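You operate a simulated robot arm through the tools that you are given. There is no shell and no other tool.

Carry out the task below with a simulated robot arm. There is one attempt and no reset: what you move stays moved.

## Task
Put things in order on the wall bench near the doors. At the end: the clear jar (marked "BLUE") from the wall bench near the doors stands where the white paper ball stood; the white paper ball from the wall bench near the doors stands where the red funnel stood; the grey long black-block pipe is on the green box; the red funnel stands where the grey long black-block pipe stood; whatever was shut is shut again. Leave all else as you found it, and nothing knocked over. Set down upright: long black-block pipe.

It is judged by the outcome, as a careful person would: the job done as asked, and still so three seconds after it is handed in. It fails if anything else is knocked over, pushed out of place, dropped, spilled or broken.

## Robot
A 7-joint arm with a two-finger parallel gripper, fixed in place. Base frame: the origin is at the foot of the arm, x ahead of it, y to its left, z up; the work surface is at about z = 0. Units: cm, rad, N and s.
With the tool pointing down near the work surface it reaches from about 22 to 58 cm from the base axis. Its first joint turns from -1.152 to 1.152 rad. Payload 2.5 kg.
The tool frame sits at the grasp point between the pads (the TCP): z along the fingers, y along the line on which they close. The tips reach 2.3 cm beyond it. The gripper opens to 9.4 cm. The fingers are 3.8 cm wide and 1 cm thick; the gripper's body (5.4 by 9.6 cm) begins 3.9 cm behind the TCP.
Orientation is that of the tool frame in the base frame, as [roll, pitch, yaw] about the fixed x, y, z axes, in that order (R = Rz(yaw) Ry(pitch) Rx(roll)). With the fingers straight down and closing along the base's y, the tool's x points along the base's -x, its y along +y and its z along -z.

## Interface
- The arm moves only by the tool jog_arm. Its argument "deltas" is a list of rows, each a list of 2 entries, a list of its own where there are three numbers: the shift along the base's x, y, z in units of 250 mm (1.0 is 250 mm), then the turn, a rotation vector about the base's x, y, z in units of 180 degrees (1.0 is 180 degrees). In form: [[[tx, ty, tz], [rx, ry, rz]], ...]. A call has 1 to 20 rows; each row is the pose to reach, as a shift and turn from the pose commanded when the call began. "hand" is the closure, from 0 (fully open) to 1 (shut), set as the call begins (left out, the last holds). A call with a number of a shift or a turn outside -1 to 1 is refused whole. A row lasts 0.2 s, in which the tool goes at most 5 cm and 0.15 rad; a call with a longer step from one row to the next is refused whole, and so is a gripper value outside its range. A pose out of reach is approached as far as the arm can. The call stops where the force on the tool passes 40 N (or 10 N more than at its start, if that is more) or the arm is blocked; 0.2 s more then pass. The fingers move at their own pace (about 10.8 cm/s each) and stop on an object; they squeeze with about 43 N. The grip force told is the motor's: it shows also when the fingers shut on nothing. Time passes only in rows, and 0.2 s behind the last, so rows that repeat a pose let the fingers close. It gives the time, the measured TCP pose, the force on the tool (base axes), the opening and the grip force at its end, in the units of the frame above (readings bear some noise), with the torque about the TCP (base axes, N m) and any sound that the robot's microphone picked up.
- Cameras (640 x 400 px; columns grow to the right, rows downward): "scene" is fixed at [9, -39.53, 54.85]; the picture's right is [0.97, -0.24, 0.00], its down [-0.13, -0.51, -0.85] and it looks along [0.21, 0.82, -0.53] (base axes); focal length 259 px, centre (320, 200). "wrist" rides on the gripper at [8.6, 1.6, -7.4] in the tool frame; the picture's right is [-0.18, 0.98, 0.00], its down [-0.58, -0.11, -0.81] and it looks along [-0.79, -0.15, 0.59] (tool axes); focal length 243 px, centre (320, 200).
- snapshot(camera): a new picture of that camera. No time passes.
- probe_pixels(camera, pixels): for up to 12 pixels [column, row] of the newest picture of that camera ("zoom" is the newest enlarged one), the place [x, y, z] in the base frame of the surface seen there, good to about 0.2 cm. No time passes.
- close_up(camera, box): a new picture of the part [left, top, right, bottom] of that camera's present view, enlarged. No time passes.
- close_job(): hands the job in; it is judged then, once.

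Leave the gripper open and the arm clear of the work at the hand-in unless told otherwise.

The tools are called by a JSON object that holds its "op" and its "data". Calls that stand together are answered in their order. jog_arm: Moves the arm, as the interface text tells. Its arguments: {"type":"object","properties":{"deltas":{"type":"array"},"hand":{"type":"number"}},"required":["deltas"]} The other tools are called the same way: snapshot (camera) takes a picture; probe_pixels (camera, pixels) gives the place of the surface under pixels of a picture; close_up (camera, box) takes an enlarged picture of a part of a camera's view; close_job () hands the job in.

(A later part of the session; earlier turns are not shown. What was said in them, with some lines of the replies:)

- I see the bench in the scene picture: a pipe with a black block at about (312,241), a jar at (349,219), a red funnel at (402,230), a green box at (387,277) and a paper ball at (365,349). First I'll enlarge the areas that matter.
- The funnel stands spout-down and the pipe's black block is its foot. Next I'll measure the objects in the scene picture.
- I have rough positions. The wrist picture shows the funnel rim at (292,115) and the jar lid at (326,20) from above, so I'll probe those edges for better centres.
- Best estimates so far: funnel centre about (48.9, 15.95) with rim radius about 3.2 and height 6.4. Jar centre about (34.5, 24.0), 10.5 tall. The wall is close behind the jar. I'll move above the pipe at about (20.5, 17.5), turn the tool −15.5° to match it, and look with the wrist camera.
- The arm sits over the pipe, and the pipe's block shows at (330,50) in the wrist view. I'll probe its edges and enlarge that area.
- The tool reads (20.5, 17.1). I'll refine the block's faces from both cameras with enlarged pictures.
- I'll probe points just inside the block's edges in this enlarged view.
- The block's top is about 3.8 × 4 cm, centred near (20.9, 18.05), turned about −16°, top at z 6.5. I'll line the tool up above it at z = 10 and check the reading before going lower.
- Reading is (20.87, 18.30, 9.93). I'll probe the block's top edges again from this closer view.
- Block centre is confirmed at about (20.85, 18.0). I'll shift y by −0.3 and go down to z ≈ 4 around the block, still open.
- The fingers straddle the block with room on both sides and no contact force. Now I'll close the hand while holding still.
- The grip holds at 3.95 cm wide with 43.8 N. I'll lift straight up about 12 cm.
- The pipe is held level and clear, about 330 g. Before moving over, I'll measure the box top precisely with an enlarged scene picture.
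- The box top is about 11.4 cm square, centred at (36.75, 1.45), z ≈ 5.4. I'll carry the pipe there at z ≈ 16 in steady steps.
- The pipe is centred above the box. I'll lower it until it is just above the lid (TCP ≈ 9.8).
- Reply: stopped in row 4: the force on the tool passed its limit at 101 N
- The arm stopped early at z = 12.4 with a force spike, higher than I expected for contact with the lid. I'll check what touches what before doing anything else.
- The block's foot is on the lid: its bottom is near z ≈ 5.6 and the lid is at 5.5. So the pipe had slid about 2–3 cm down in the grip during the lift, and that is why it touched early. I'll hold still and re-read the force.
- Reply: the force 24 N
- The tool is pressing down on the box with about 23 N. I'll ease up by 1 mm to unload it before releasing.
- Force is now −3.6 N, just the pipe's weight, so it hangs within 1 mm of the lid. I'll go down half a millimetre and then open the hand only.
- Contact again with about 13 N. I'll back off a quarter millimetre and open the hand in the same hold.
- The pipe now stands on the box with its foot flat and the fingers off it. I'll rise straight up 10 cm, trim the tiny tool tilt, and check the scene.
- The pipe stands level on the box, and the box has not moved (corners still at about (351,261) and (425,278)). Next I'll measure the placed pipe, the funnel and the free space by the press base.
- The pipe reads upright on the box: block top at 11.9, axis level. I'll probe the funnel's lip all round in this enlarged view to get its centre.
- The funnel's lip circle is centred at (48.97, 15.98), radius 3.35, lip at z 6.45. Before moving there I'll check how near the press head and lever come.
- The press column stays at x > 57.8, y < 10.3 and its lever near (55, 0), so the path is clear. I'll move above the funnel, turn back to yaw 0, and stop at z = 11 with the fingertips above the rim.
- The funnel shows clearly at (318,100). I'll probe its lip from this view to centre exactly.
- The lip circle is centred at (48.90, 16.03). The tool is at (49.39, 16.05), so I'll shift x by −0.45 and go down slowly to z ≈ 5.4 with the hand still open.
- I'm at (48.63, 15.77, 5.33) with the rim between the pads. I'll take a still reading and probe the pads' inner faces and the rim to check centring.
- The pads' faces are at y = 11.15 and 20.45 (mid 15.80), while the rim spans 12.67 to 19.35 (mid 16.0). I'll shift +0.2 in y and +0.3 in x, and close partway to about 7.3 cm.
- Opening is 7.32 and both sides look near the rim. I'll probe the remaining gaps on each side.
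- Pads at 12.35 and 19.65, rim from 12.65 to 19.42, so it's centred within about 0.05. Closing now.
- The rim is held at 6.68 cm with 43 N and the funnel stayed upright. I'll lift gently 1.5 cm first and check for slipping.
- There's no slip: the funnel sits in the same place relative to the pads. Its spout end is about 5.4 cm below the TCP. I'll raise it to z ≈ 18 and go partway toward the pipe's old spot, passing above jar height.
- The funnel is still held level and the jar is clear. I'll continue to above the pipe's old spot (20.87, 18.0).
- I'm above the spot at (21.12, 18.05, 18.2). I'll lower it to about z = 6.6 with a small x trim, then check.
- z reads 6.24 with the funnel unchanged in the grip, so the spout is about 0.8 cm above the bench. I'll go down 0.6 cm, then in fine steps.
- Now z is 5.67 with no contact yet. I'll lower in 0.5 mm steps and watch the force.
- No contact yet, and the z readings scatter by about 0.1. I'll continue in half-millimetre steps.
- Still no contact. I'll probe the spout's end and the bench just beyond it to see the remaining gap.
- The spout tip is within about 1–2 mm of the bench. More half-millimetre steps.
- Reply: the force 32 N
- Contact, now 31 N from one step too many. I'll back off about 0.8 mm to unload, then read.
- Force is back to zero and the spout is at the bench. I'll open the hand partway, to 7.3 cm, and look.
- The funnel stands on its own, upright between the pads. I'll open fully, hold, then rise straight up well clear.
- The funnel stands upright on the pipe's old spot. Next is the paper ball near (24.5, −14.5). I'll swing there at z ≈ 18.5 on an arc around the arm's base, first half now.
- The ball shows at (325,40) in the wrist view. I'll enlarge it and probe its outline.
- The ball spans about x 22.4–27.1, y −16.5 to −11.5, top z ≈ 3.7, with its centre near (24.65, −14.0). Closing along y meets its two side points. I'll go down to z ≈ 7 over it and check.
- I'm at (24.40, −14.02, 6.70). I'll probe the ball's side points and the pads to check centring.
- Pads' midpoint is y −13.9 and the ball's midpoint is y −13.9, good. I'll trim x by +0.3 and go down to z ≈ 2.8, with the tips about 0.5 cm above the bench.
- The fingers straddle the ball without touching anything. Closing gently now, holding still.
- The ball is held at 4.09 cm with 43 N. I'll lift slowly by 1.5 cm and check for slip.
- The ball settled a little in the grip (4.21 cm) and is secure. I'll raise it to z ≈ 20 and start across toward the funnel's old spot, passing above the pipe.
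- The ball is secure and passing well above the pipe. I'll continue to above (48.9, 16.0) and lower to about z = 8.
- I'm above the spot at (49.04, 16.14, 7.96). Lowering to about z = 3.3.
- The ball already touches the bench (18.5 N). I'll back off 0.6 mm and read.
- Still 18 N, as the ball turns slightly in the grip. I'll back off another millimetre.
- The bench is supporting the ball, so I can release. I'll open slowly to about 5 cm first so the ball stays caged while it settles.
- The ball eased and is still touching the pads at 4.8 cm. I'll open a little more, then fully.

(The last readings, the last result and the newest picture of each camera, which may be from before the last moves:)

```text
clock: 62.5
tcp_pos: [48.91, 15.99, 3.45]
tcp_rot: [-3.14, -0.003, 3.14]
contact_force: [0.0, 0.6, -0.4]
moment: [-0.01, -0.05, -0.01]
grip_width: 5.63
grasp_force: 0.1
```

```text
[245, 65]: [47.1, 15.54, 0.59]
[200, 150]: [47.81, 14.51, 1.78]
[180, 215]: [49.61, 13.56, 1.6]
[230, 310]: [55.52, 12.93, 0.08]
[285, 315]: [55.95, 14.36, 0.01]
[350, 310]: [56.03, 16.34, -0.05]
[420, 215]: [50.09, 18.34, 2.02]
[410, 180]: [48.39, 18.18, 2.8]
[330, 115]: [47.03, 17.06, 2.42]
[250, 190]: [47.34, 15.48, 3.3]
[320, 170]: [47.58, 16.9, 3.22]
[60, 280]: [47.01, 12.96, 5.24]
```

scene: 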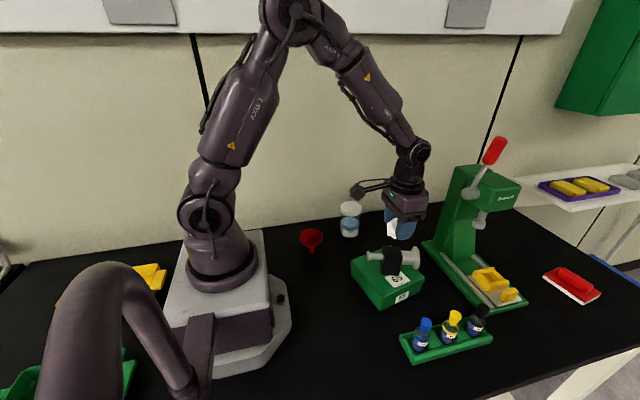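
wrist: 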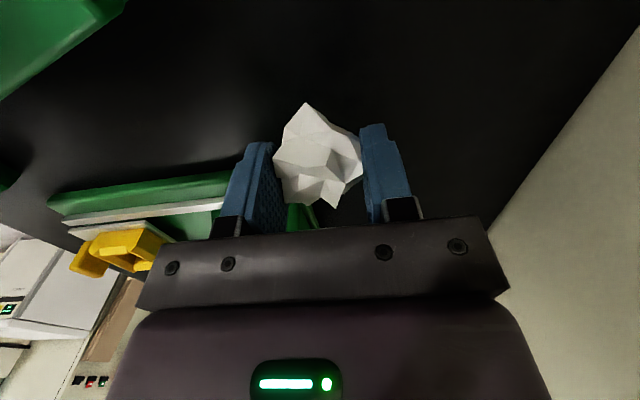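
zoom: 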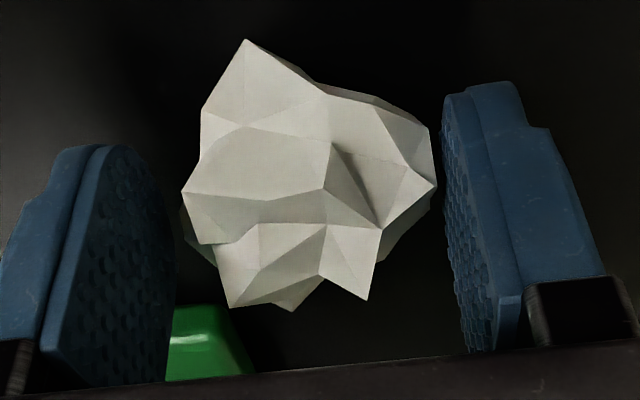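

The ball is free and resting on the bench. I'll open fully and rise straight up.

{"op": "jog_arm", "data": {"deltas": [[[0, 0, 0], [0, 0, 0]], [[0, 0, 0], [0, 0, 0]], [[0, 0, 0.03], [0, 0, 0]], [[0, 0, 0.09], [0, 0, 0]], [[0, 0, 0.18], [0, 0, 0]], [[0, 0, 0.28], [0, 0, 0]], [[0, 0, 0.38], [0, 0, 0]], [[0, 0, 0.48], [0, 0, 0]], [[0, 0, 0.58], [0, 0, 0]], [[0, 0, 0.6], [0, 0, 0]], [[0, 0, 0.6], [0, 0, 0]]], "hand": 0}}

{"op": "snapshot", "data": {"camera": "wrist"}}

{"op": "snapshot", "data": {"camera": "scene"}}

{"op": "close_up", "data": {"camera": "wrist", "box": [270, 0, 370, 70]}}

```text
clock: 64.8
tcp_pos: [48.76, 16.06, 18.67]
tcp_rot: [3.141, -0.001, 3.14]
contact_force: [-0.2, 1.3, -0.6]
moment: [-0.04, 0.01, -0.01]
grip_width: 9.39
grasp_force: 0.1
```

```text
taken
```

wrist: 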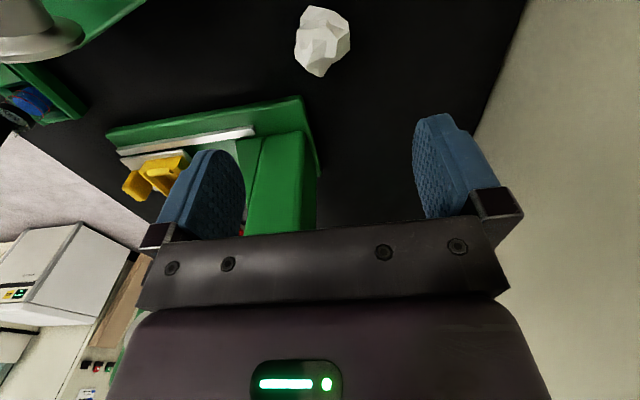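

```text
taken
```

scene: 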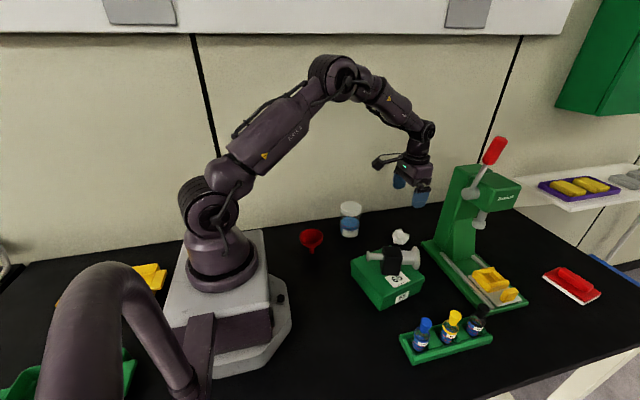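

```text
5.71 times, centred on (320, 35) of wrist
```

zoom: 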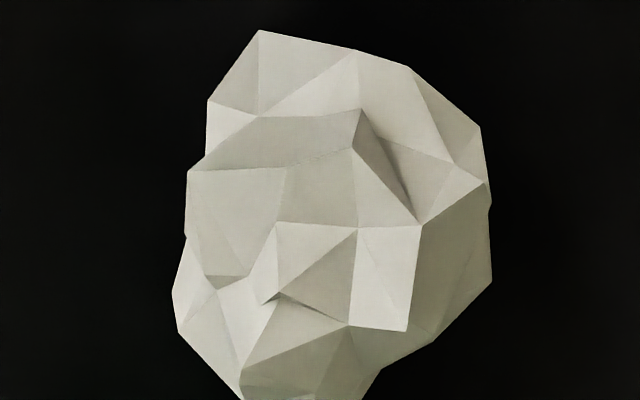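

The ball rests at the funnel's old place. I'll probe its outline to confirm the centre.

{"op": "probe_pixels", "data": {"camera": "wrist", "pixels": [[296, 50], [297, 38], [308, 8], [322, 8], [347, 24], [349, 42], [338, 62], [320, 75], [308, 70], [322, 40]]}}

{"op": "close_up", "data": {"camera": "scene", "box": [330, 190, 426, 250]}}

```text
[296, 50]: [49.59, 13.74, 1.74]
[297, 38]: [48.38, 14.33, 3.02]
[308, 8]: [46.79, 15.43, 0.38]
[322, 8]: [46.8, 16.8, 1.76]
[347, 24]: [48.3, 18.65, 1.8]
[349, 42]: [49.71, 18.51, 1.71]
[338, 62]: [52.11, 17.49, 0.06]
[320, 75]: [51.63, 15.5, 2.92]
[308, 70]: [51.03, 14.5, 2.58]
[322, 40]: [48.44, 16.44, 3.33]
```

```text
6.67 times, centred on (378, 220) of scene
```

zoom: 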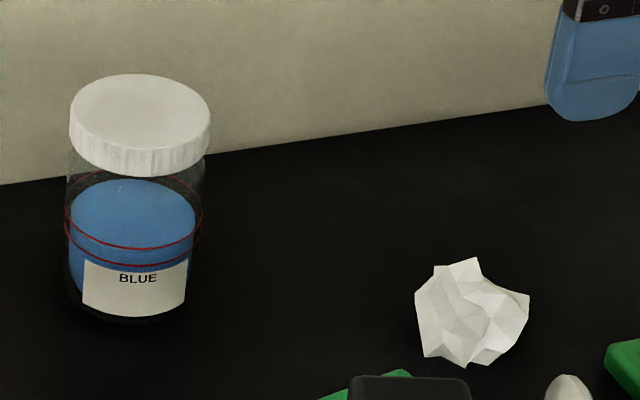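

The ball's centre is about (49.2, 16.1), within 3 mm of the funnel's old spot. Next is the jar. I'll check the wall distance and the lid edges before approaching.

{"op": "probe_pixels", "data": {"camera": "zoom", "pixels": [[140, 85], [140, 150], [140, 165], [140, 172], [140, 185], [130, 290], [130, 312], [130, 322], [230, 150], [240, 140], [30, 178], [75, 120]]}}

{"op": "probe_pixels", "data": {"camera": "scene", "pixels": [[330, 217], [340, 210], [370, 205], [375, 200], [300, 215], [350, 190]]}}

{"op": "jog_arm", "data": {"deltas": [[[-0.03, 0.017, 0], [0, 0, 0]], [[-0.1, 0.056, 0], [0, 0, 0]], [[-0.2, 0.112, 0], [0, 0, 0]], [[-0.3, 0.168, 0], [0, 0, 0]], [[-0.4, 0.224, 0], [0, 0, 0]], [[-0.5, 0.28, 0], [0, 0, 0]], [[-0.57, 0.32, 0], [0, 0, 0]], [[-0.57, 0.32, 0], [0, 0, 0]], [[-0.57, 0.32, 0], [0, 0, 0]]]}}

{"op": "snapshot", "data": {"camera": "wrist"}}

```text
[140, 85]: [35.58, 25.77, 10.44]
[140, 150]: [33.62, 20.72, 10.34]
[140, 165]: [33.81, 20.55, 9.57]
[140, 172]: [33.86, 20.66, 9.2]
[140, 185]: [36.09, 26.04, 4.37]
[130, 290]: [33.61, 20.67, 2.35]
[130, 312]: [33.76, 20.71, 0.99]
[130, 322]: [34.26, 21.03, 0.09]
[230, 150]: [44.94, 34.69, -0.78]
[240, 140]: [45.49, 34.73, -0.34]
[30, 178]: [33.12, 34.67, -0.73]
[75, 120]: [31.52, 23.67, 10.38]
```

```text
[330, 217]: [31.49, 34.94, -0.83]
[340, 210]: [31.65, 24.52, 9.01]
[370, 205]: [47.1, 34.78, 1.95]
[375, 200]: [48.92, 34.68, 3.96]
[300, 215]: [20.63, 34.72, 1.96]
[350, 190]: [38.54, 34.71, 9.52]
```

```text
clock: 66.8
tcp_pos: [34.68, 24.3, 18.32]
tcp_rot: [-3.142, -0.002, 3.138]
contact_force: [-1.2, -0.5, -0.5]
moment: [-0.03, -0.03, -0.04]
grip_width: 9.42
grasp_force: 0.0
```

```text
taken
```

wrist: 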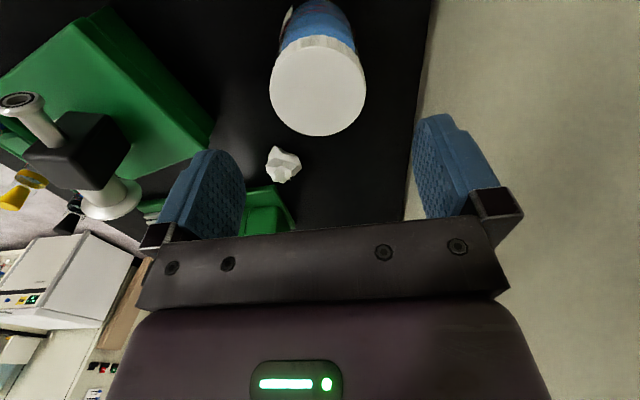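

The wall is at y ≈ 34.7, so closing along y has plenty of room. The lid runs from about z 9 to 10.5. I'll probe the lid's outline from this view for its centre.

{"op": "close_up", "data": {"camera": "wrist", "box": [254, 20, 382, 150]}}

{"op": "probe_pixels", "data": {"camera": "wrist", "pixels": [[272, 88], [275, 105], [290, 125], [318, 134], [345, 126], [361, 105], [364, 85], [355, 58], [335, 44], [315, 42], [290, 52], [275, 70]]}}

```text
3.08 times, centred on (318, 85) of wrist
```

zoom: 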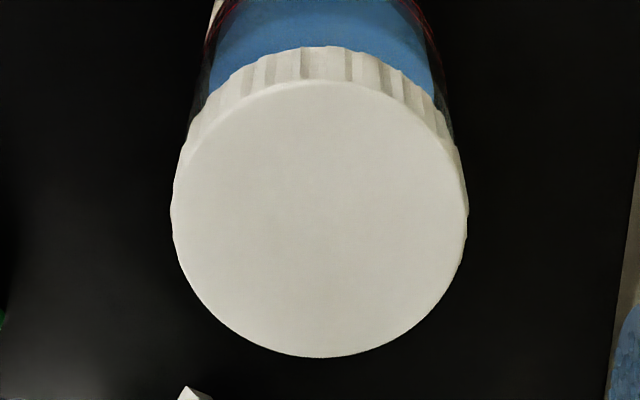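

```text
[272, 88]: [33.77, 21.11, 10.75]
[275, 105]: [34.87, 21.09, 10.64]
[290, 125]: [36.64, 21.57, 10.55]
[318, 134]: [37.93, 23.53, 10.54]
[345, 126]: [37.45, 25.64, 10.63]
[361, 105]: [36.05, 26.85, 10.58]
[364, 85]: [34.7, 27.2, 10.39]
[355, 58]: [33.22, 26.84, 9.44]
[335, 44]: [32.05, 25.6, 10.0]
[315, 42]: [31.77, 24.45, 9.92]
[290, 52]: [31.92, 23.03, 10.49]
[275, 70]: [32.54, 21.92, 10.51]
```

The lid centre comes out near (34.8, 24.0). I'll come down to z ≈ 13.6, with tips still above the lid, and compare pads with the lid.

{"op": "jog_arm", "data": {"deltas": [[[0.004, -0.008, -0.06], [0, 0, 0]], [[0.004, -0.008, -0.13], [0, 0, 0]], [[0.004, -0.008, -0.188], [0, 0, 0]], [[0.004, -0.008, -0.188], [0, 0, 0]], [[0.004, -0.008, -0.188], [0, 0, 0]]], "hand": 0}}

{"op": "snapshot", "data": {"camera": "wrist"}}

{"op": "close_up", "data": {"camera": "wrist", "box": [200, 80, 460, 240]}}

```text
clock: 68.0
tcp_pos: [34.64, 23.88, 13.76]
tcp_rot: [3.141, -0.001, 3.139]
contact_force: [0.0, 0.0, -0.4]
moment: [-0.03, -0.02, 0.0]
grip_width: 9.39
grasp_force: 0.0
```

```text
taken
```

wrist: 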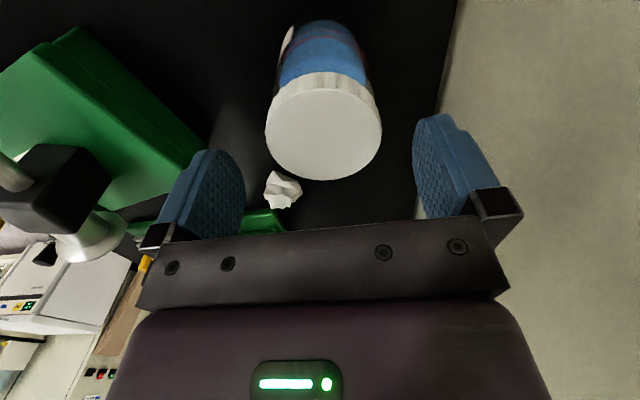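

```text
2.46 times, centred on (330, 160) of wrist
```

zoom: 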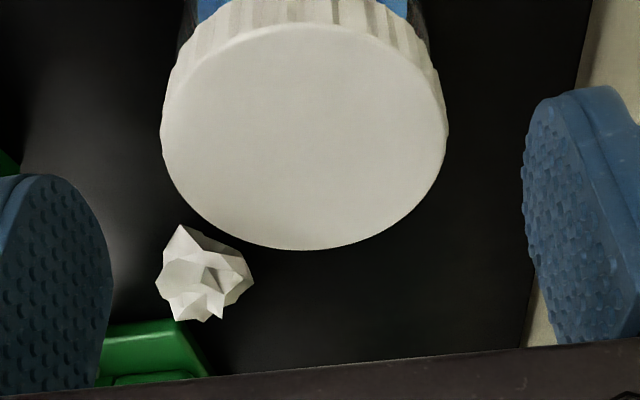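

{"op": "probe_pixels", "data": {"camera": "zoom", "pixels": [[164, 140], [172, 170], [185, 195], [440, 130], [437, 165], [425, 190], [305, 245], [230, 225], [380, 232], [60, 260], [80, 290], [560, 200]]}}

```text
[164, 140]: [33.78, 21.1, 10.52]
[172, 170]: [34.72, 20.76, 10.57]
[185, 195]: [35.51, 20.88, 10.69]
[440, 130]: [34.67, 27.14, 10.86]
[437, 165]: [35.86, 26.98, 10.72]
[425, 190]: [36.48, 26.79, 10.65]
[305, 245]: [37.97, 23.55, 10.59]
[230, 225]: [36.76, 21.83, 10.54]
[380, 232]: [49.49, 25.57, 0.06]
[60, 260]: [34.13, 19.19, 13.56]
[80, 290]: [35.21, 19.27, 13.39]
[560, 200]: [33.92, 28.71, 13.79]
```

Pads mid y = 23.95 and lid mid y = 23.97, so it's well centred. I'll go straight down to z ≈ 7.2, so the pads grip the body just under the lid and the palm stays about 0.5 cm above it.

{"op": "jog_arm", "data": {"deltas": [[[0.004, 0, -0.05], [0, 0, 0]], [[0.004, 0, -0.11], [0, 0, 0]], [[0.004, 0, -0.17], [0, 0, 0]], [[0.004, 0, -0.22], [0, 0, 0]], [[0.004, 0, -0.252], [0, 0, 0]], [[0.004, 0, -0.262], [0, 0, 0]], [[0.004, 0, -0.262], [0, 0, 0]], [[0.004, 0, -0.262], [0, 0, 0]]], "hand": 0}}

{"op": "snapshot", "data": {"camera": "wrist"}}

{"op": "close_up", "data": {"camera": "scene", "box": [310, 160, 406, 250]}}

```text
clock: 69.8
tcp_pos: [34.67, 23.84, 7.35]
tcp_rot: [3.141, -0.002, 3.14]
contact_force: [0.0, -0.5, 0.3]
moment: [0.0, 0.0, 0.04]
grip_width: 9.41
grasp_force: 0.1
```

```text
taken
```

wrist: 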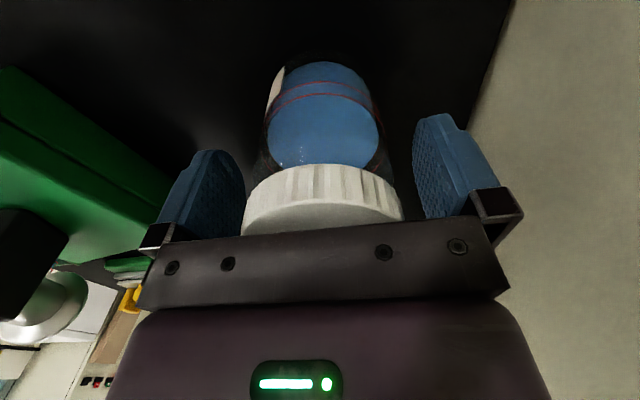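

```text
4.44 times, centred on (358, 205) of scene
```

zoom: 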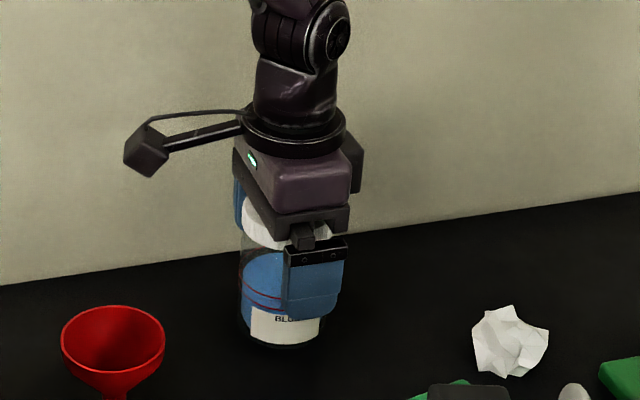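

The pads are beside the upper body with no contact. I'll close to 7.2 cm first, then check both gaps.

{"op": "jog_arm", "data": {"deltas": [[[0, 0, 0], [0, 0, 0]], [[0, 0, 0], [0, 0, 0]], [[0, 0, 0], [0, 0, 0]]], "hand": 0.235}}

{"op": "snapshot", "data": {"camera": "wrist"}}

{"op": "close_up", "data": {"camera": "wrist", "box": [200, 50, 450, 240]}}

{"op": "probe_pixels", "data": {"camera": "zoom", "pixels": [[140, 300], [130, 250], [150, 200], [470, 200], [480, 270], [170, 320], [460, 320], [180, 340], [450, 345], [320, 250]]}}

```text
clock: 70.7
tcp_pos: [34.67, 23.86, 7.25]
tcp_rot: [-3.141, -0.002, 3.139]
contact_force: [0.1, -1.0, 0.6]
moment: [-0.01, -0.03, -0.02]
grip_width: 7.18
grasp_force: 0.2
```

```text
taken
```

wrist: 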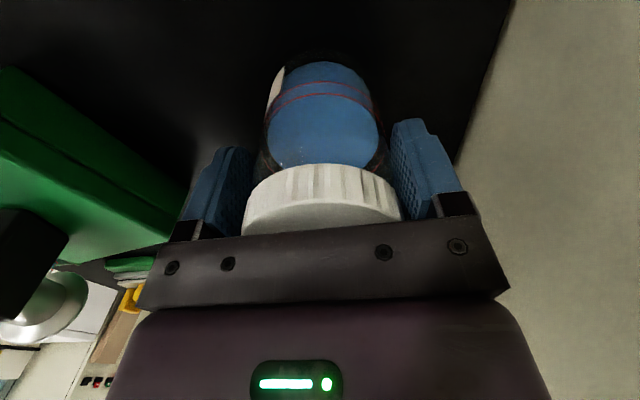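

```text
2.11 times, centred on (325, 145) of wrist
```

zoom: 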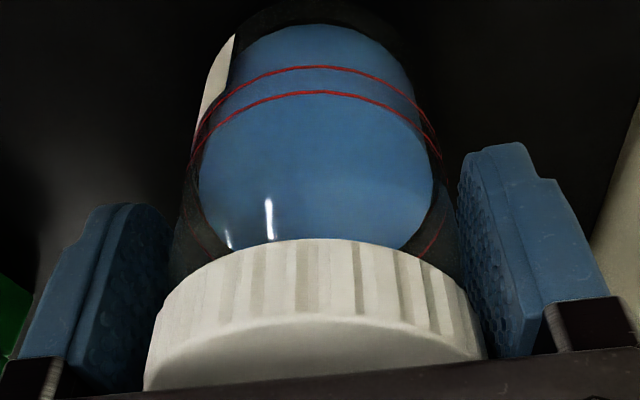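

```text
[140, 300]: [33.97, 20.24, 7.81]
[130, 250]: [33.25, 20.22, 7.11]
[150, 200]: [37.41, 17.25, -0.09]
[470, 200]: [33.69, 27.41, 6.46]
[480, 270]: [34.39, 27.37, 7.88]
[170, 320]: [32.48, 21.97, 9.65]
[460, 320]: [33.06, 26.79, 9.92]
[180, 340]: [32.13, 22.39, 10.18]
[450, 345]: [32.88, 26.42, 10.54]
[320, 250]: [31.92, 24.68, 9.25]
```

Gaps are about 0.35 on the left and 0.1 on the right, so I'll shift +0.12 in y and then close on the jar.

{"op": "jog_arm", "data": {"deltas": [[[0, 0.005, 0], [0, 0, 0]], [[0, 0.005, 0], [0, 0, 0]]]}}

{"op": "jog_arm", "data": {"deltas": [[[0, 0, 0], [0, 0, 0]], [[0, 0, 0], [0, 0, 0]], [[0, 0, 0], [0, 0, 0]], [[0, 0, 0], [0, 0, 0]]], "hand": 1}}

{"op": "close_up", "data": {"camera": "wrist", "box": [200, 50, 450, 240]}}

{"op": "close_up", "data": {"camera": "scene", "box": [310, 160, 406, 250]}}

```text
clock: 71.2
tcp_pos: [34.72, 24.08, 7.27]
tcp_rot: [3.141, -0.003, 3.14]
contact_force: [0.9, 0.1, -0.1]
moment: [0.02, 0.02, 0.0]
grip_width: 7.19
grasp_force: 0.0
```

```text
clock: 72.2
tcp_pos: [34.8, 24.05, 7.27]
tcp_rot: [-3.141, -0.001, 3.141]
contact_force: [0.7, -0.7, -0.5]
moment: [0.03, 0.04, -0.02]
grip_width: 6.45
grasp_force: 42.9
```

```text
2.11 times, centred on (325, 145) of wrist
```

zoom: 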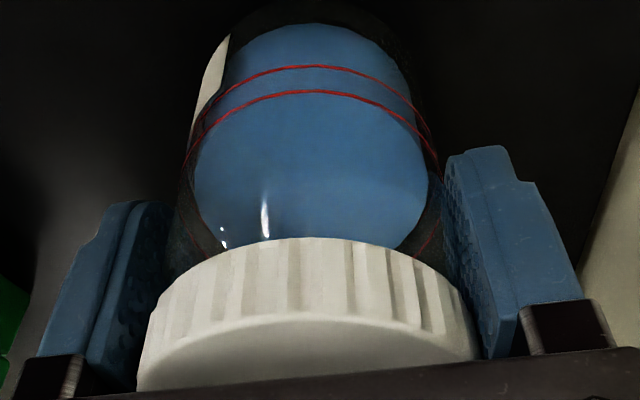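

```text
4.44 times, centred on (358, 205) of scene
```

zoom: 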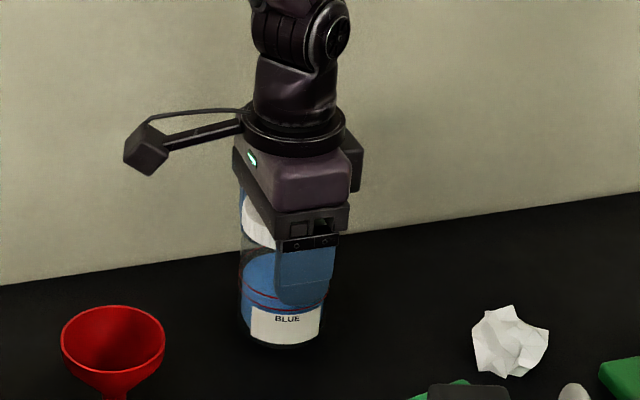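

The jar is gripped at 6.45 cm with 43 N, TCP z = 7.27 while standing on the bench. I'll lift very gently by about 1.2 cm and check for slip.

{"op": "jog_arm", "data": {"deltas": [[[0, 0, 0.004], [0, 0, 0]], [[0, 0, 0.01], [0, 0, 0]], [[0, 0, 0.018], [0, 0, 0]], [[0, 0, 0.028], [0, 0, 0]], [[0, 0, 0.038], [0, 0, 0]], [[0, 0, 0.048], [0, 0, 0]], [[0, 0, 0.048], [0, 0, 0]]]}}

{"op": "close_up", "data": {"camera": "wrist", "box": [200, 50, 450, 240]}}

{"op": "close_up", "data": {"camera": "scene", "box": [310, 160, 406, 250]}}

```text
clock: 73.8
tcp_pos: [34.84, 24.01, 8.5]
tcp_rot: [3.14, -0.001, 3.14]
contact_force: [0.4, -0.3, -2.3]
moment: [0.05, 0.03, 0.01]
grip_width: 6.46
grasp_force: 42.5
```

```text
2.11 times, centred on (325, 145) of wrist
```

zoom: 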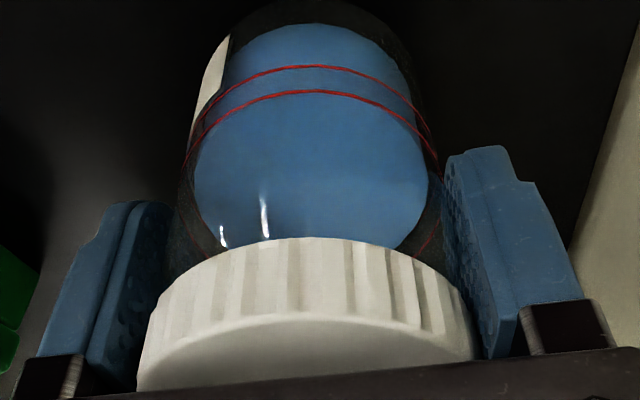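

```text
4.44 times, centred on (358, 205) of scene
```

zoom: 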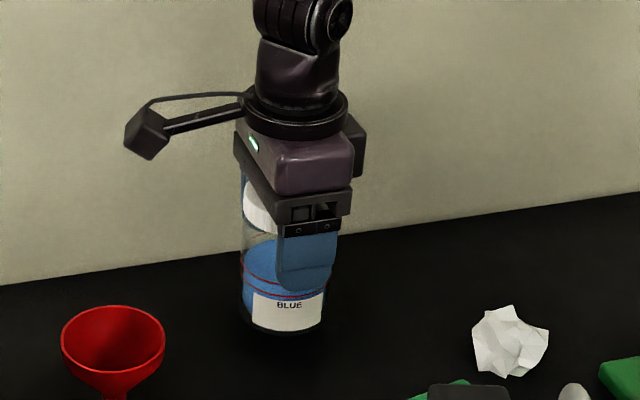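

There's no slip and the weight is about 2.3 N. I'll raise it smoothly to z ≈ 23, so the jar's foot clears everything on the bench.

{"op": "jog_arm", "data": {"deltas": [[[0, 0, 0.02], [0, 0, 0]], [[0, 0, 0.06], [0, 0, 0]], [[0, 0, 0.12], [0, 0, 0]], [[0, 0, 0.18], [0, 0, 0]], [[0, 0, 0.25], [0, 0, 0]], [[0, 0, 0.32], [0, 0, 0]], [[0, 0, 0.39], [0, 0, 0]], [[0, 0, 0.46], [0, 0, 0]], [[0, 0, 0.52], [0, 0, 0]], [[0, 0, 0.56], [0, 0, 0]], [[0, 0, 0.58], [0, 0, 0]], [[0, 0, 0.58], [0, 0, 0]]]}}

{"op": "close_up", "data": {"camera": "wrist", "box": [200, 50, 450, 240]}}

{"op": "snapshot", "data": {"camera": "scene"}}

```text
clock: 76.5
tcp_pos: [34.86, 24.11, 23.17]
tcp_rot: [3.142, -0.003, 3.139]
contact_force: [-0.4, -0.5, -2.4]
moment: [0.0, -0.05, 0.01]
grip_width: 6.42
grasp_force: 43.2
```

```text
2.11 times, centred on (325, 145) of wrist
```

zoom: 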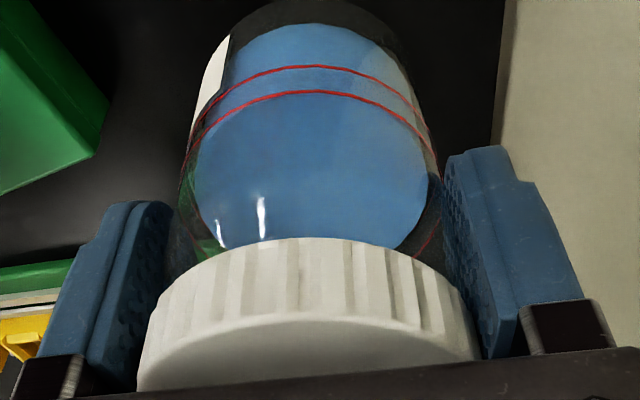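

```text
taken
```

scene: 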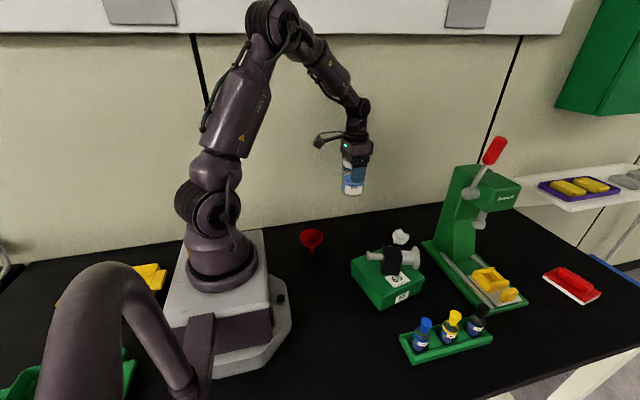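

The jar is steady in the grip. I'll carry it at this height toward the ball's old spot, first half at a gentle pace.

{"op": "jog_arm", "data": {"deltas": [[[-0.005, -0.02, 0], [0, 0, 0]], [[-0.018, -0.07, 0], [0, 0, 0]], [[-0.036, -0.14, 0], [0, 0, 0]], [[-0.058, -0.23, 0], [0, 0, 0]], [[-0.081, -0.32, 0], [0, 0, 0]], [[-0.104, -0.41, 0], [0, 0, 0]], [[-0.127, -0.5, 0], [0, 0, 0]], [[-0.15, -0.59, 0], [0, 0, 0]], [[-0.165, -0.65, 0], [0, 0, 0]], [[-0.172, -0.677, 0], [0, 0, 0]], [[-0.174, -0.684, 0], [0, 0, 0]], [[-0.174, -0.684, 0], [0, 0, 0]]]}}

{"op": "snapshot", "data": {"camera": "scene"}}

{"op": "snapshot", "data": {"camera": "wrist"}}

```text
clock: 79.0
tcp_pos: [30.46, 6.9, 23.16]
tcp_rot: [-3.14, -0.002, 3.141]
contact_force: [0.4, -0.2, -2.6]
moment: [-0.04, -0.03, -0.02]
grip_width: 6.45
grasp_force: 42.7
```

```text
taken
```

scene: 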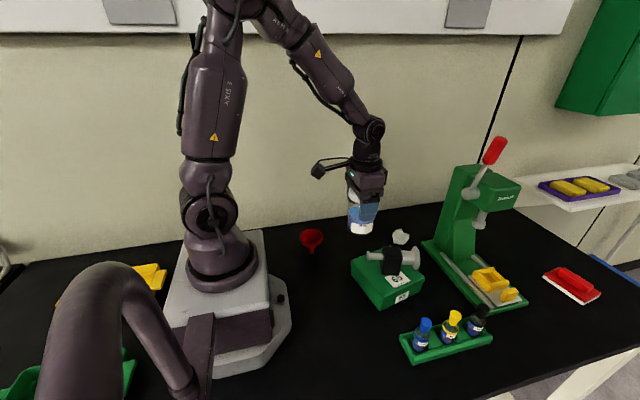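

```text
taken
```

wrist: 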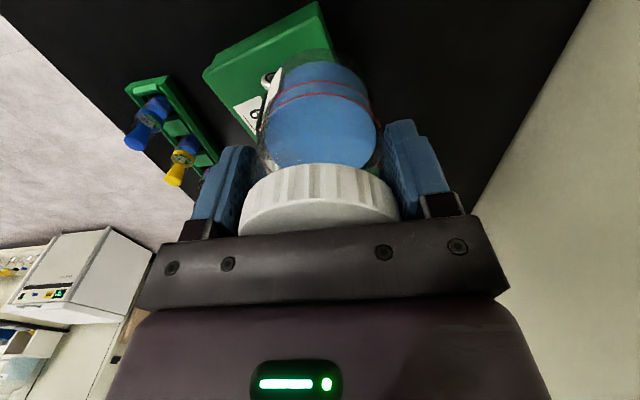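

All clear below. Continuing to above (24.7, −13.9).

{"op": "jog_arm", "data": {"deltas": [[[-0.006, -0.02, 0], [0, 0, 0]], [[-0.019, -0.07, 0], [0, 0, 0]], [[-0.039, -0.14, 0], [0, 0, 0]], [[-0.063, -0.23, 0], [0, 0, 0]], [[-0.088, -0.32, 0], [0, 0, 0]], [[-0.113, -0.41, 0], [0, 0, 0]], [[-0.138, -0.5, 0], [0, 0, 0]], [[-0.163, -0.59, 0], [0, 0, 0]], [[-0.188, -0.68, 0], [0, 0, 0]], [[-0.21, -0.76, 0], [0, 0, 0]], [[-0.224, -0.81, 0], [0, 0, 0]], [[-0.23, -0.832, 0], [0, 0, 0]], [[-0.23, -0.832, 0], [0, 0, 0]]]}}

{"op": "snapshot", "data": {"camera": "scene"}}

{"op": "snapshot", "data": {"camera": "wrist"}}

```text
clock: 81.8
tcp_pos: [24.72, -13.86, 22.91]
tcp_rot: [-3.141, -0.003, 3.137]
contact_force: [0.3, -0.2, -2.0]
moment: [-0.03, 0.0, 0.01]
grip_width: 6.44
grasp_force: 42.5
```

```text
taken
```

scene: 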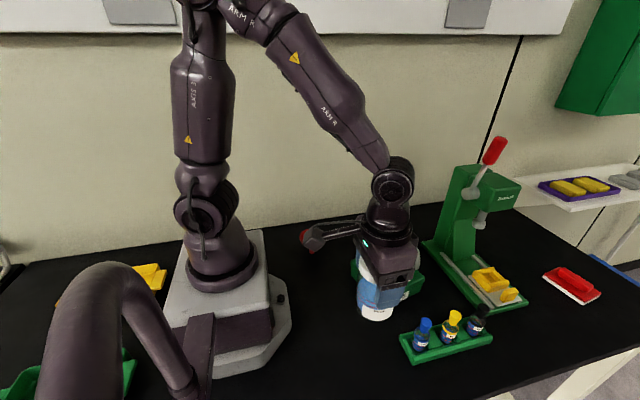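

```text
taken
```

wrist: 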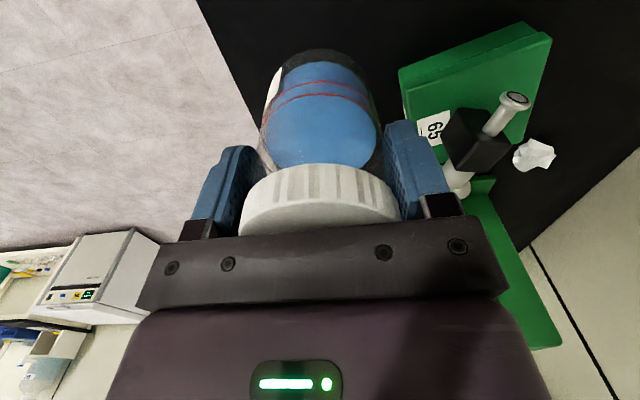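

The jar is above the spot at (24.72, −13.86). I'll lower it to z ≈ 8.2, about 1 cm above contact.

{"op": "jog_arm", "data": {"deltas": [[[0, 0, -0.03], [0, 0, 0]], [[0, 0, -0.09], [0, 0, 0]], [[0, 0, -0.16], [0, 0, 0]], [[0, 0, -0.23], [0, 0, 0]], [[0, 0, -0.3], [0, 0, 0]], [[0, 0, -0.37], [0, 0, 0]], [[0, 0, -0.44], [0, 0, 0]], [[0, 0, -0.51], [0, 0, 0]], [[0, 0, -0.56], [0, 0, 0]], [[0, 0, -0.583], [0, 0, 0]], [[0, 0, -0.583], [0, 0, 0]], [[0, 0, -0.583], [0, 0, 0]]]}}

{"op": "close_up", "data": {"camera": "scene", "box": [310, 270, 438, 390]}}

{"op": "snapshot", "data": {"camera": "wrist"}}

```text
clock: 84.5
tcp_pos: [24.84, -14.02, 8.34]
tcp_rot: [-3.14, -0.003, 3.141]
contact_force: [-0.3, -0.5, -2.3]
moment: [0.02, 0.0, 0.0]
grip_width: 6.44
grasp_force: 42.7
```

```text
3.33 times, centred on (374, 330) of scene
```

zoom: 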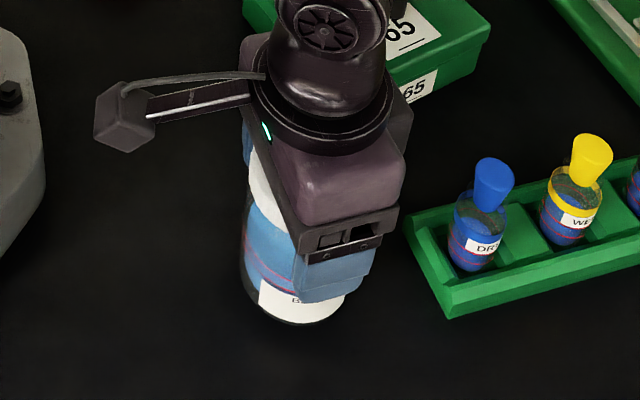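

```text
taken
```

wrist: 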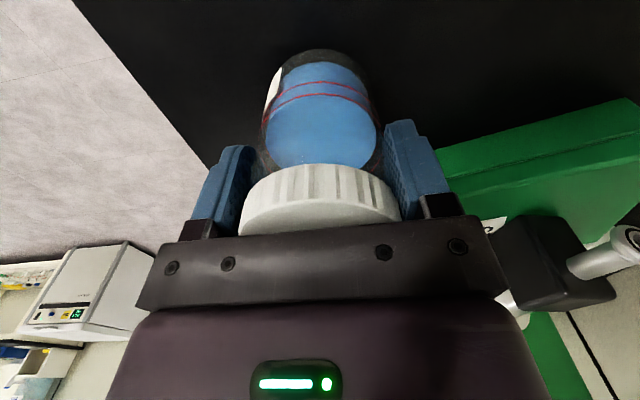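

z is 8.34 and the jar is upright and free. I'll go down 0.75 cm slowly, then fine steps.

{"op": "jog_arm", "data": {"deltas": [[[-0.003, 0.003, -0.01], [0, 0, 0]], [[-0.003, 0.003, -0.02], [0, 0, 0]], [[-0.003, 0.003, -0.03], [0, 0, 0]], [[-0.003, 0.003, -0.03], [0, 0, 0]], [[-0.003, 0.003, -0.03], [0, 0, 0]]]}}

{"op": "jog_arm", "data": {"deltas": [[[0, 0, -0.003], [0, 0, 0]], [[0, 0, -0.003], [0, 0, 0]], [[0, 0, -0.003], [0, 0, 0]]]}}

```text
clock: 85.7
tcp_pos: [24.64, -13.77, 7.72]
tcp_rot: [-3.141, -0.001, 3.139]
contact_force: [0.2, 0.4, -3.0]
moment: [-0.03, 0.01, -0.02]
grip_width: 6.42
grasp_force: 43.0
```

```text
clock: 86.5
tcp_pos: [24.67, -13.89, 7.73]
tcp_rot: [-3.141, -0.001, 3.139]
contact_force: [0.0, 0.3, -2.8]
moment: [-0.03, 0.05, 0.03]
grip_width: 6.44
grasp_force: 42.8
```

z is about 7.65, expected contact is about 7.3, and no force change yet. Continuing in small steps.

{"op": "jog_arm", "data": {"deltas": [[[0, 0, -0.004], [0, 0, 0]], [[0, 0, -0.004], [0, 0, 0]], [[0, 0, -0.004], [0, 0, 0]]]}}

{"op": "jog_arm", "data": {"deltas": [[[0, 0, -0.003], [0, 0, 0]], [[0, 0, -0.003], [0, 0, 0]], [[0, 0, -0.003], [0, 0, 0]]]}}

```text
clock: 87.2
tcp_pos: [24.68, -13.72, 7.55]
tcp_rot: [3.141, -0.002, 3.14]
contact_force: [-0.1, -0.1, -2.3]
moment: [-0.02, -0.03, 0.01]
grip_width: 6.43
grasp_force: 43.0
```

```text
clock: 88.0
tcp_pos: [24.61, -13.74, 7.52]
tcp_rot: [-3.141, -0.003, 3.138]
contact_force: [-0.3, -0.2, -2.3]
moment: [0.0, 0.01, 0.01]
grip_width: 6.45
grasp_force: 43.1
```

Still hanging free (−2.3 N). More half-millimetre steps with a force check each time.

{"op": "jog_arm", "data": {"deltas": [[[0, -0.003, -0.002], [0, 0, 0]], [[0, -0.003, -0.002], [0, 0, 0]]]}}

{"op": "jog_arm", "data": {"deltas": [[[0, 0, -0.002], [0, 0, 0]], [[0, 0, -0.002], [0, 0, 0]]]}}

{"op": "jog_arm", "data": {"deltas": [[[0, 0, -0.002], [0, 0, 0]], [[0, 0, -0.002], [0, 0, 0]]]}}

```text
clock: 88.7
tcp_pos: [24.75, -13.89, 7.5]
tcp_rot: [3.141, -0.003, 3.14]
contact_force: [0.8, -0.3, -2.7]
moment: [-0.01, -0.02, 0.0]
grip_width: 6.47
grasp_force: 42.7
```

```text
clock: 89.2
tcp_pos: [24.69, -13.91, 7.34]
tcp_rot: [3.141, -0.002, 3.139]
contact_force: [0.0, 0.4, -2.5]
moment: [0.0, 0.01, -0.01]
grip_width: 6.44
grasp_force: 42.9
```

```text
clock: 89.8
tcp_pos: [24.68, -13.95, 7.27]
tcp_rot: [3.141, -0.002, 3.141]
contact_force: [-2.2, 1.3, 5.9]
moment: [0.17, -0.02, 0.07]
grip_width: 6.45
grasp_force: 43.5
```

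The jar's foot has met the bench (5.9 N). I'll back off a hair, then open partway and check that it stands.

{"op": "jog_arm", "data": {"deltas": [[[0, 0, 0.0005], [0, 0, 0]], [[0, 0, 0.0005], [0, 0, 0]]]}}

{"op": "jog_arm", "data": {"deltas": [[[0, 0, 0], [0, 0, 0]], [[0, 0, 0], [0, 0, 0]], [[0, 0, 0], [0, 0, 0]]], "hand": 0.235}}

{"op": "snapshot", "data": {"camera": "wrist"}}

{"op": "close_up", "data": {"camera": "scene", "box": [310, 270, 438, 390]}}

```text
clock: 90.5
tcp_pos: [24.74, -13.82, 7.27]
tcp_rot: [-3.141, 0.0, 3.138]
contact_force: [-2.3, -2.4, 5.5]
moment: [0.07, 0.15, 0.06]
grip_width: 6.44
grasp_force: 43.1
```

```text
clock: 91.2
tcp_pos: [24.67, -13.88, 7.32]
tcp_rot: [-3.141, -0.001, 3.139]
contact_force: [0.0, -0.2, 0.2]
moment: [-0.01, -0.01, -0.02]
grip_width: 7.19
grasp_force: 0.0
```

```text
taken
```

wrist: 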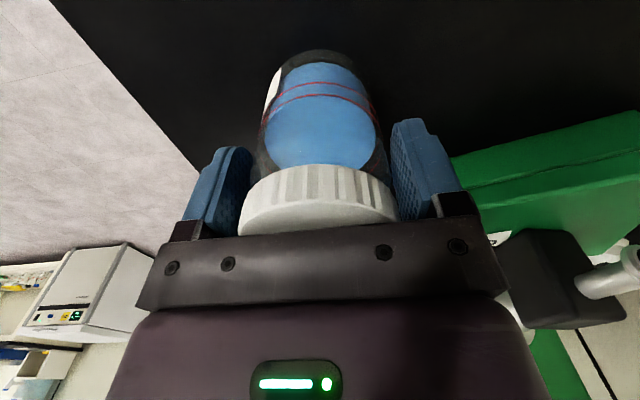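

```text
3.33 times, centred on (374, 330) of scene
```

zoom: 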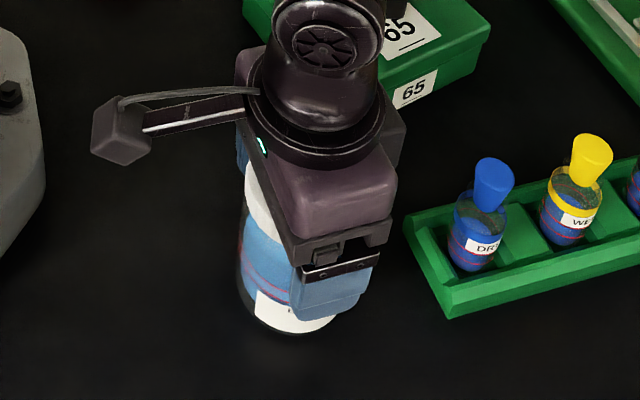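

The jar stands upright and free. I'll open fully and rise straight up well clear of it.

{"op": "jog_arm", "data": {"deltas": [[[0, 0, 0], [0, 0, 0]], [[0, 0, 0], [0, 0, 0]], [[0, 0, 0.03], [0, 0, 0]], [[0, 0, 0.09], [0, 0, 0]], [[0, 0, 0.17], [0, 0, 0]], [[0, 0, 0.26], [0, 0, 0]], [[0, 0, 0.36], [0, 0, 0]], [[0, 0, 0.46], [0, 0, 0]], [[0, 0, 0.56], [0, 0, 0]], [[0, 0, 0.66], [0, 0, 0]], [[0, 0, 0.7], [0, 0, 0]], [[0, 0, 0.7], [0, 0, 0]]], "hand": 0}}

{"op": "snapshot", "data": {"camera": "wrist"}}

{"op": "snapshot", "data": {"camera": "scene"}}

```text
clock: 93.8
tcp_pos: [24.99, -13.8, 24.93]
tcp_rot: [3.14, 0.0, 3.141]
contact_force: [0.1, 0.2, -0.1]
moment: [0.0, 0.01, 0.01]
grip_width: 9.39
grasp_force: 0.0
```

```text
taken
```

wrist: 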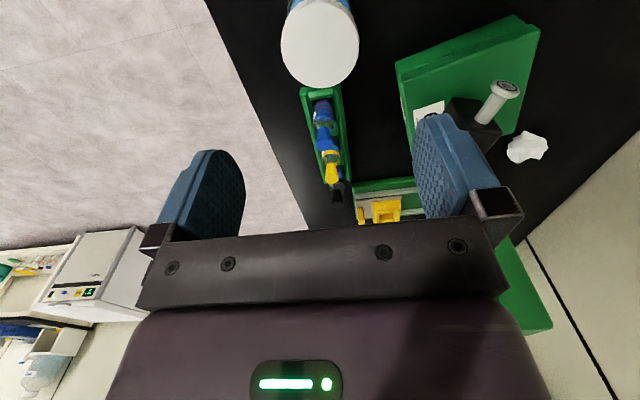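

```text
taken
```

scene: 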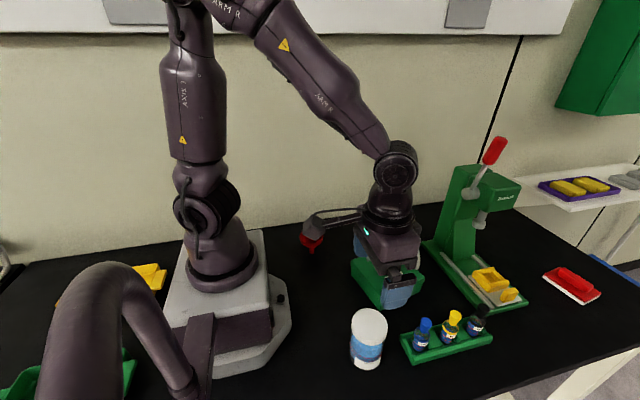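

The jar stands where the ball was. I'll swing the arm back up to its starting pose, high above everything, for a full view.

{"op": "jog_arm", "data": {"deltas": [[[0.03, 0.08, 0.06], [0, 0, 0]], [[0.07, 0.2, 0.14], [0, 0, 0]], [[0.11, 0.33, 0.22], [0, 0, 0]], [[0.15, 0.47, 0.29], [0, 0, 0]], [[0.18, 0.61, 0.32], [0, 0, 0]], [[0.21, 0.74, 0.32], [0, 0, 0]], [[0.23, 0.8, 0.32], [0, 0, 0]], [[0.23, 0.8, 0.32], [0, 0, 0]]]}}

{"op": "jog_arm", "data": {"deltas": [[[0.03, 0.1, 0], [0, 0, 0]], [[0.06, 0.24, 0], [0, 0, 0]], [[0.09, 0.38, 0], [0, 0, 0]], [[0.12, 0.52, 0], [0, 0, 0]], [[0.15, 0.64, 0], [0, 0, 0]], [[0.16, 0.69, 0], [0, 0, 0]], [[0.16, 0.69, 0], [0, 0, 0]]]}}

{"op": "snapshot", "data": {"camera": "scene"}}

{"op": "snapshot", "data": {"camera": "wrist"}}

{"op": "close_up", "data": {"camera": "scene", "box": [280, 210, 472, 390]}}

```text
clock: 95.7
tcp_pos: [30.5, 6.24, 32.97]
tcp_rot: [-3.142, -0.003, 3.14]
contact_force: [0.8, 0.5, 0.7]
moment: [-0.02, -0.01, -0.01]
grip_width: 9.38
grasp_force: 0.1
```

```text
clock: 97.2
tcp_pos: [34.33, 23.47, 32.85]
tcp_rot: [3.14, -0.002, 3.14]
contact_force: [0.6, 0.2, 0.3]
moment: [0.03, -0.02, 0.01]
grip_width: 9.41
grasp_force: 0.0
```

```text
taken
```

scene: 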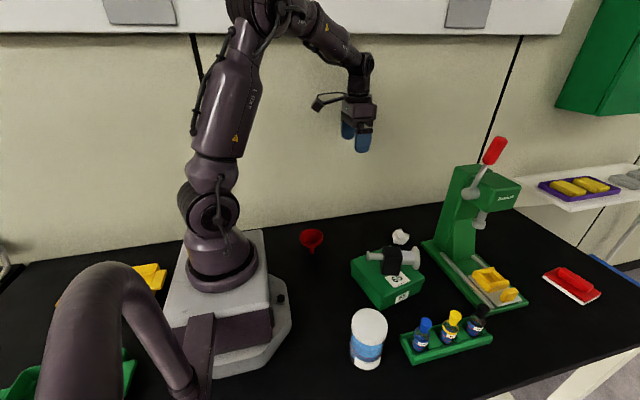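

```text
taken
```

wrist: 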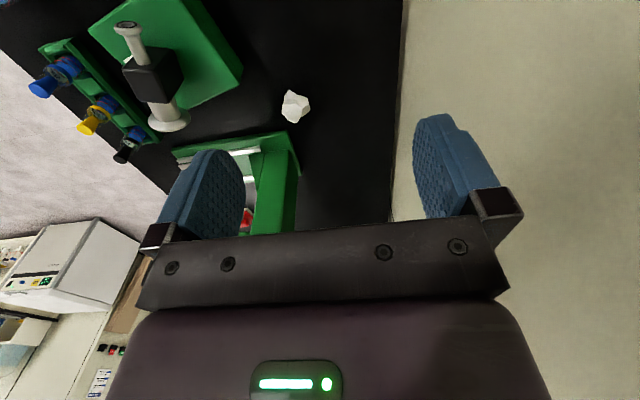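

```text
2.22 times, centred on (376, 300) of scene
```

zoom: 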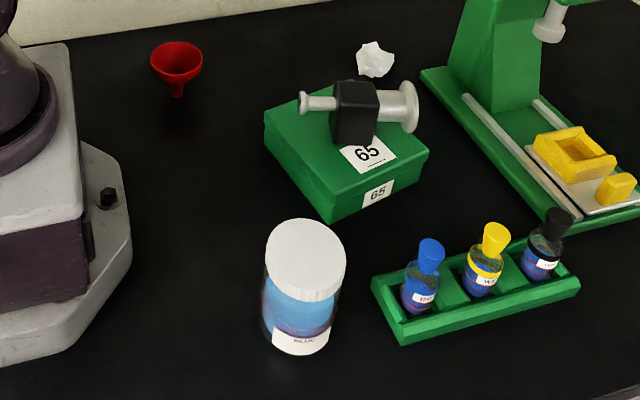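

Everything is standing. As a last check, I'll probe the final positions of funnel, ball, jar and pipe.

{"op": "probe_pixels", "data": {"camera": "zoom", "pixels": [[176, 95], [152, 60], [202, 60], [305, 345], [268, 240], [344, 245], [305, 230], [375, 60], [352, 100], [318, 103], [405, 110], [272, 130]]}}

{"op": "close_up", "data": {"camera": "scene", "box": [340, 220, 436, 310]}}

```text
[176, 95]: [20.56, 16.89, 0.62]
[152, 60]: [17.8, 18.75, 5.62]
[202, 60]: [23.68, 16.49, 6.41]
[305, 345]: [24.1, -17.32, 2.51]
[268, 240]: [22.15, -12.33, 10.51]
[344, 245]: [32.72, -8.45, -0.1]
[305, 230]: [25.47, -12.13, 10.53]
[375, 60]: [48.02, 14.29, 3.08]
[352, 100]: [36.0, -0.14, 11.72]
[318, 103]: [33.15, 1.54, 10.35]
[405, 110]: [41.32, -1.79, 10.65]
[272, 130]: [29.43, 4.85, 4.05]
```

```text
4.44 times, centred on (388, 265) of scene
```

zoom: 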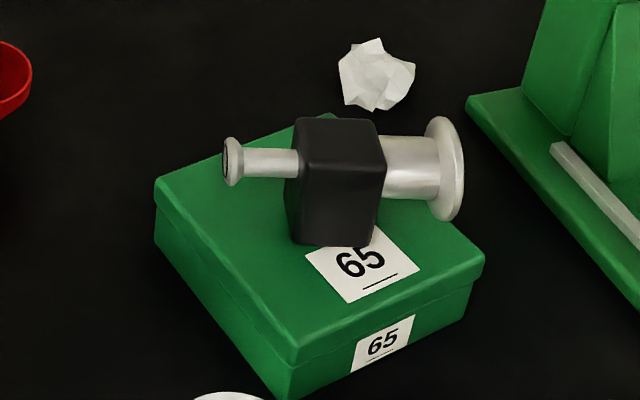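

All four things are in place and stable:
- **Pipe:** upright on the green box.
- **Funnel:** at the pipe's old spot.
- **Ball:** at the funnel's old spot.
- **Jar:** shut and upright at the ball's old spot.

The box, the bottle rack and the press haven't moved. The gripper is open and the arm is clear, so I'll hand the job in.

{"op": "close_job", "data": {}}

```text
The job is handed in.
```

I finished the job and handed it in; I haven't seen a verdict on it. In the last pictures everything was standing:

- **Pipe:** it stands upright on the green box, on its black block.
- **Red funnel:** it stands spout-down where the pipe stood.
- **White paper ball:** it rests where the funnel stood, about 3 mm off that centre. It turned slightly in the grip on the way.
- **Jar marked "BLUE":** it stands upright where the paper ball stood, with its lid on.

The pipe slid 2–3 cm down in the grip when I lifted it, so it met the box lid sooner than I expected. The force peaked at 101 N. The box did not shift, I saw no damage, and the pipe sits level.

Nothing I saw needed opening or shutting again. The bottle rack, the press and the other items look as they did at the start. The gripper is open and the arm is back near its starting pose, clear of the bench.
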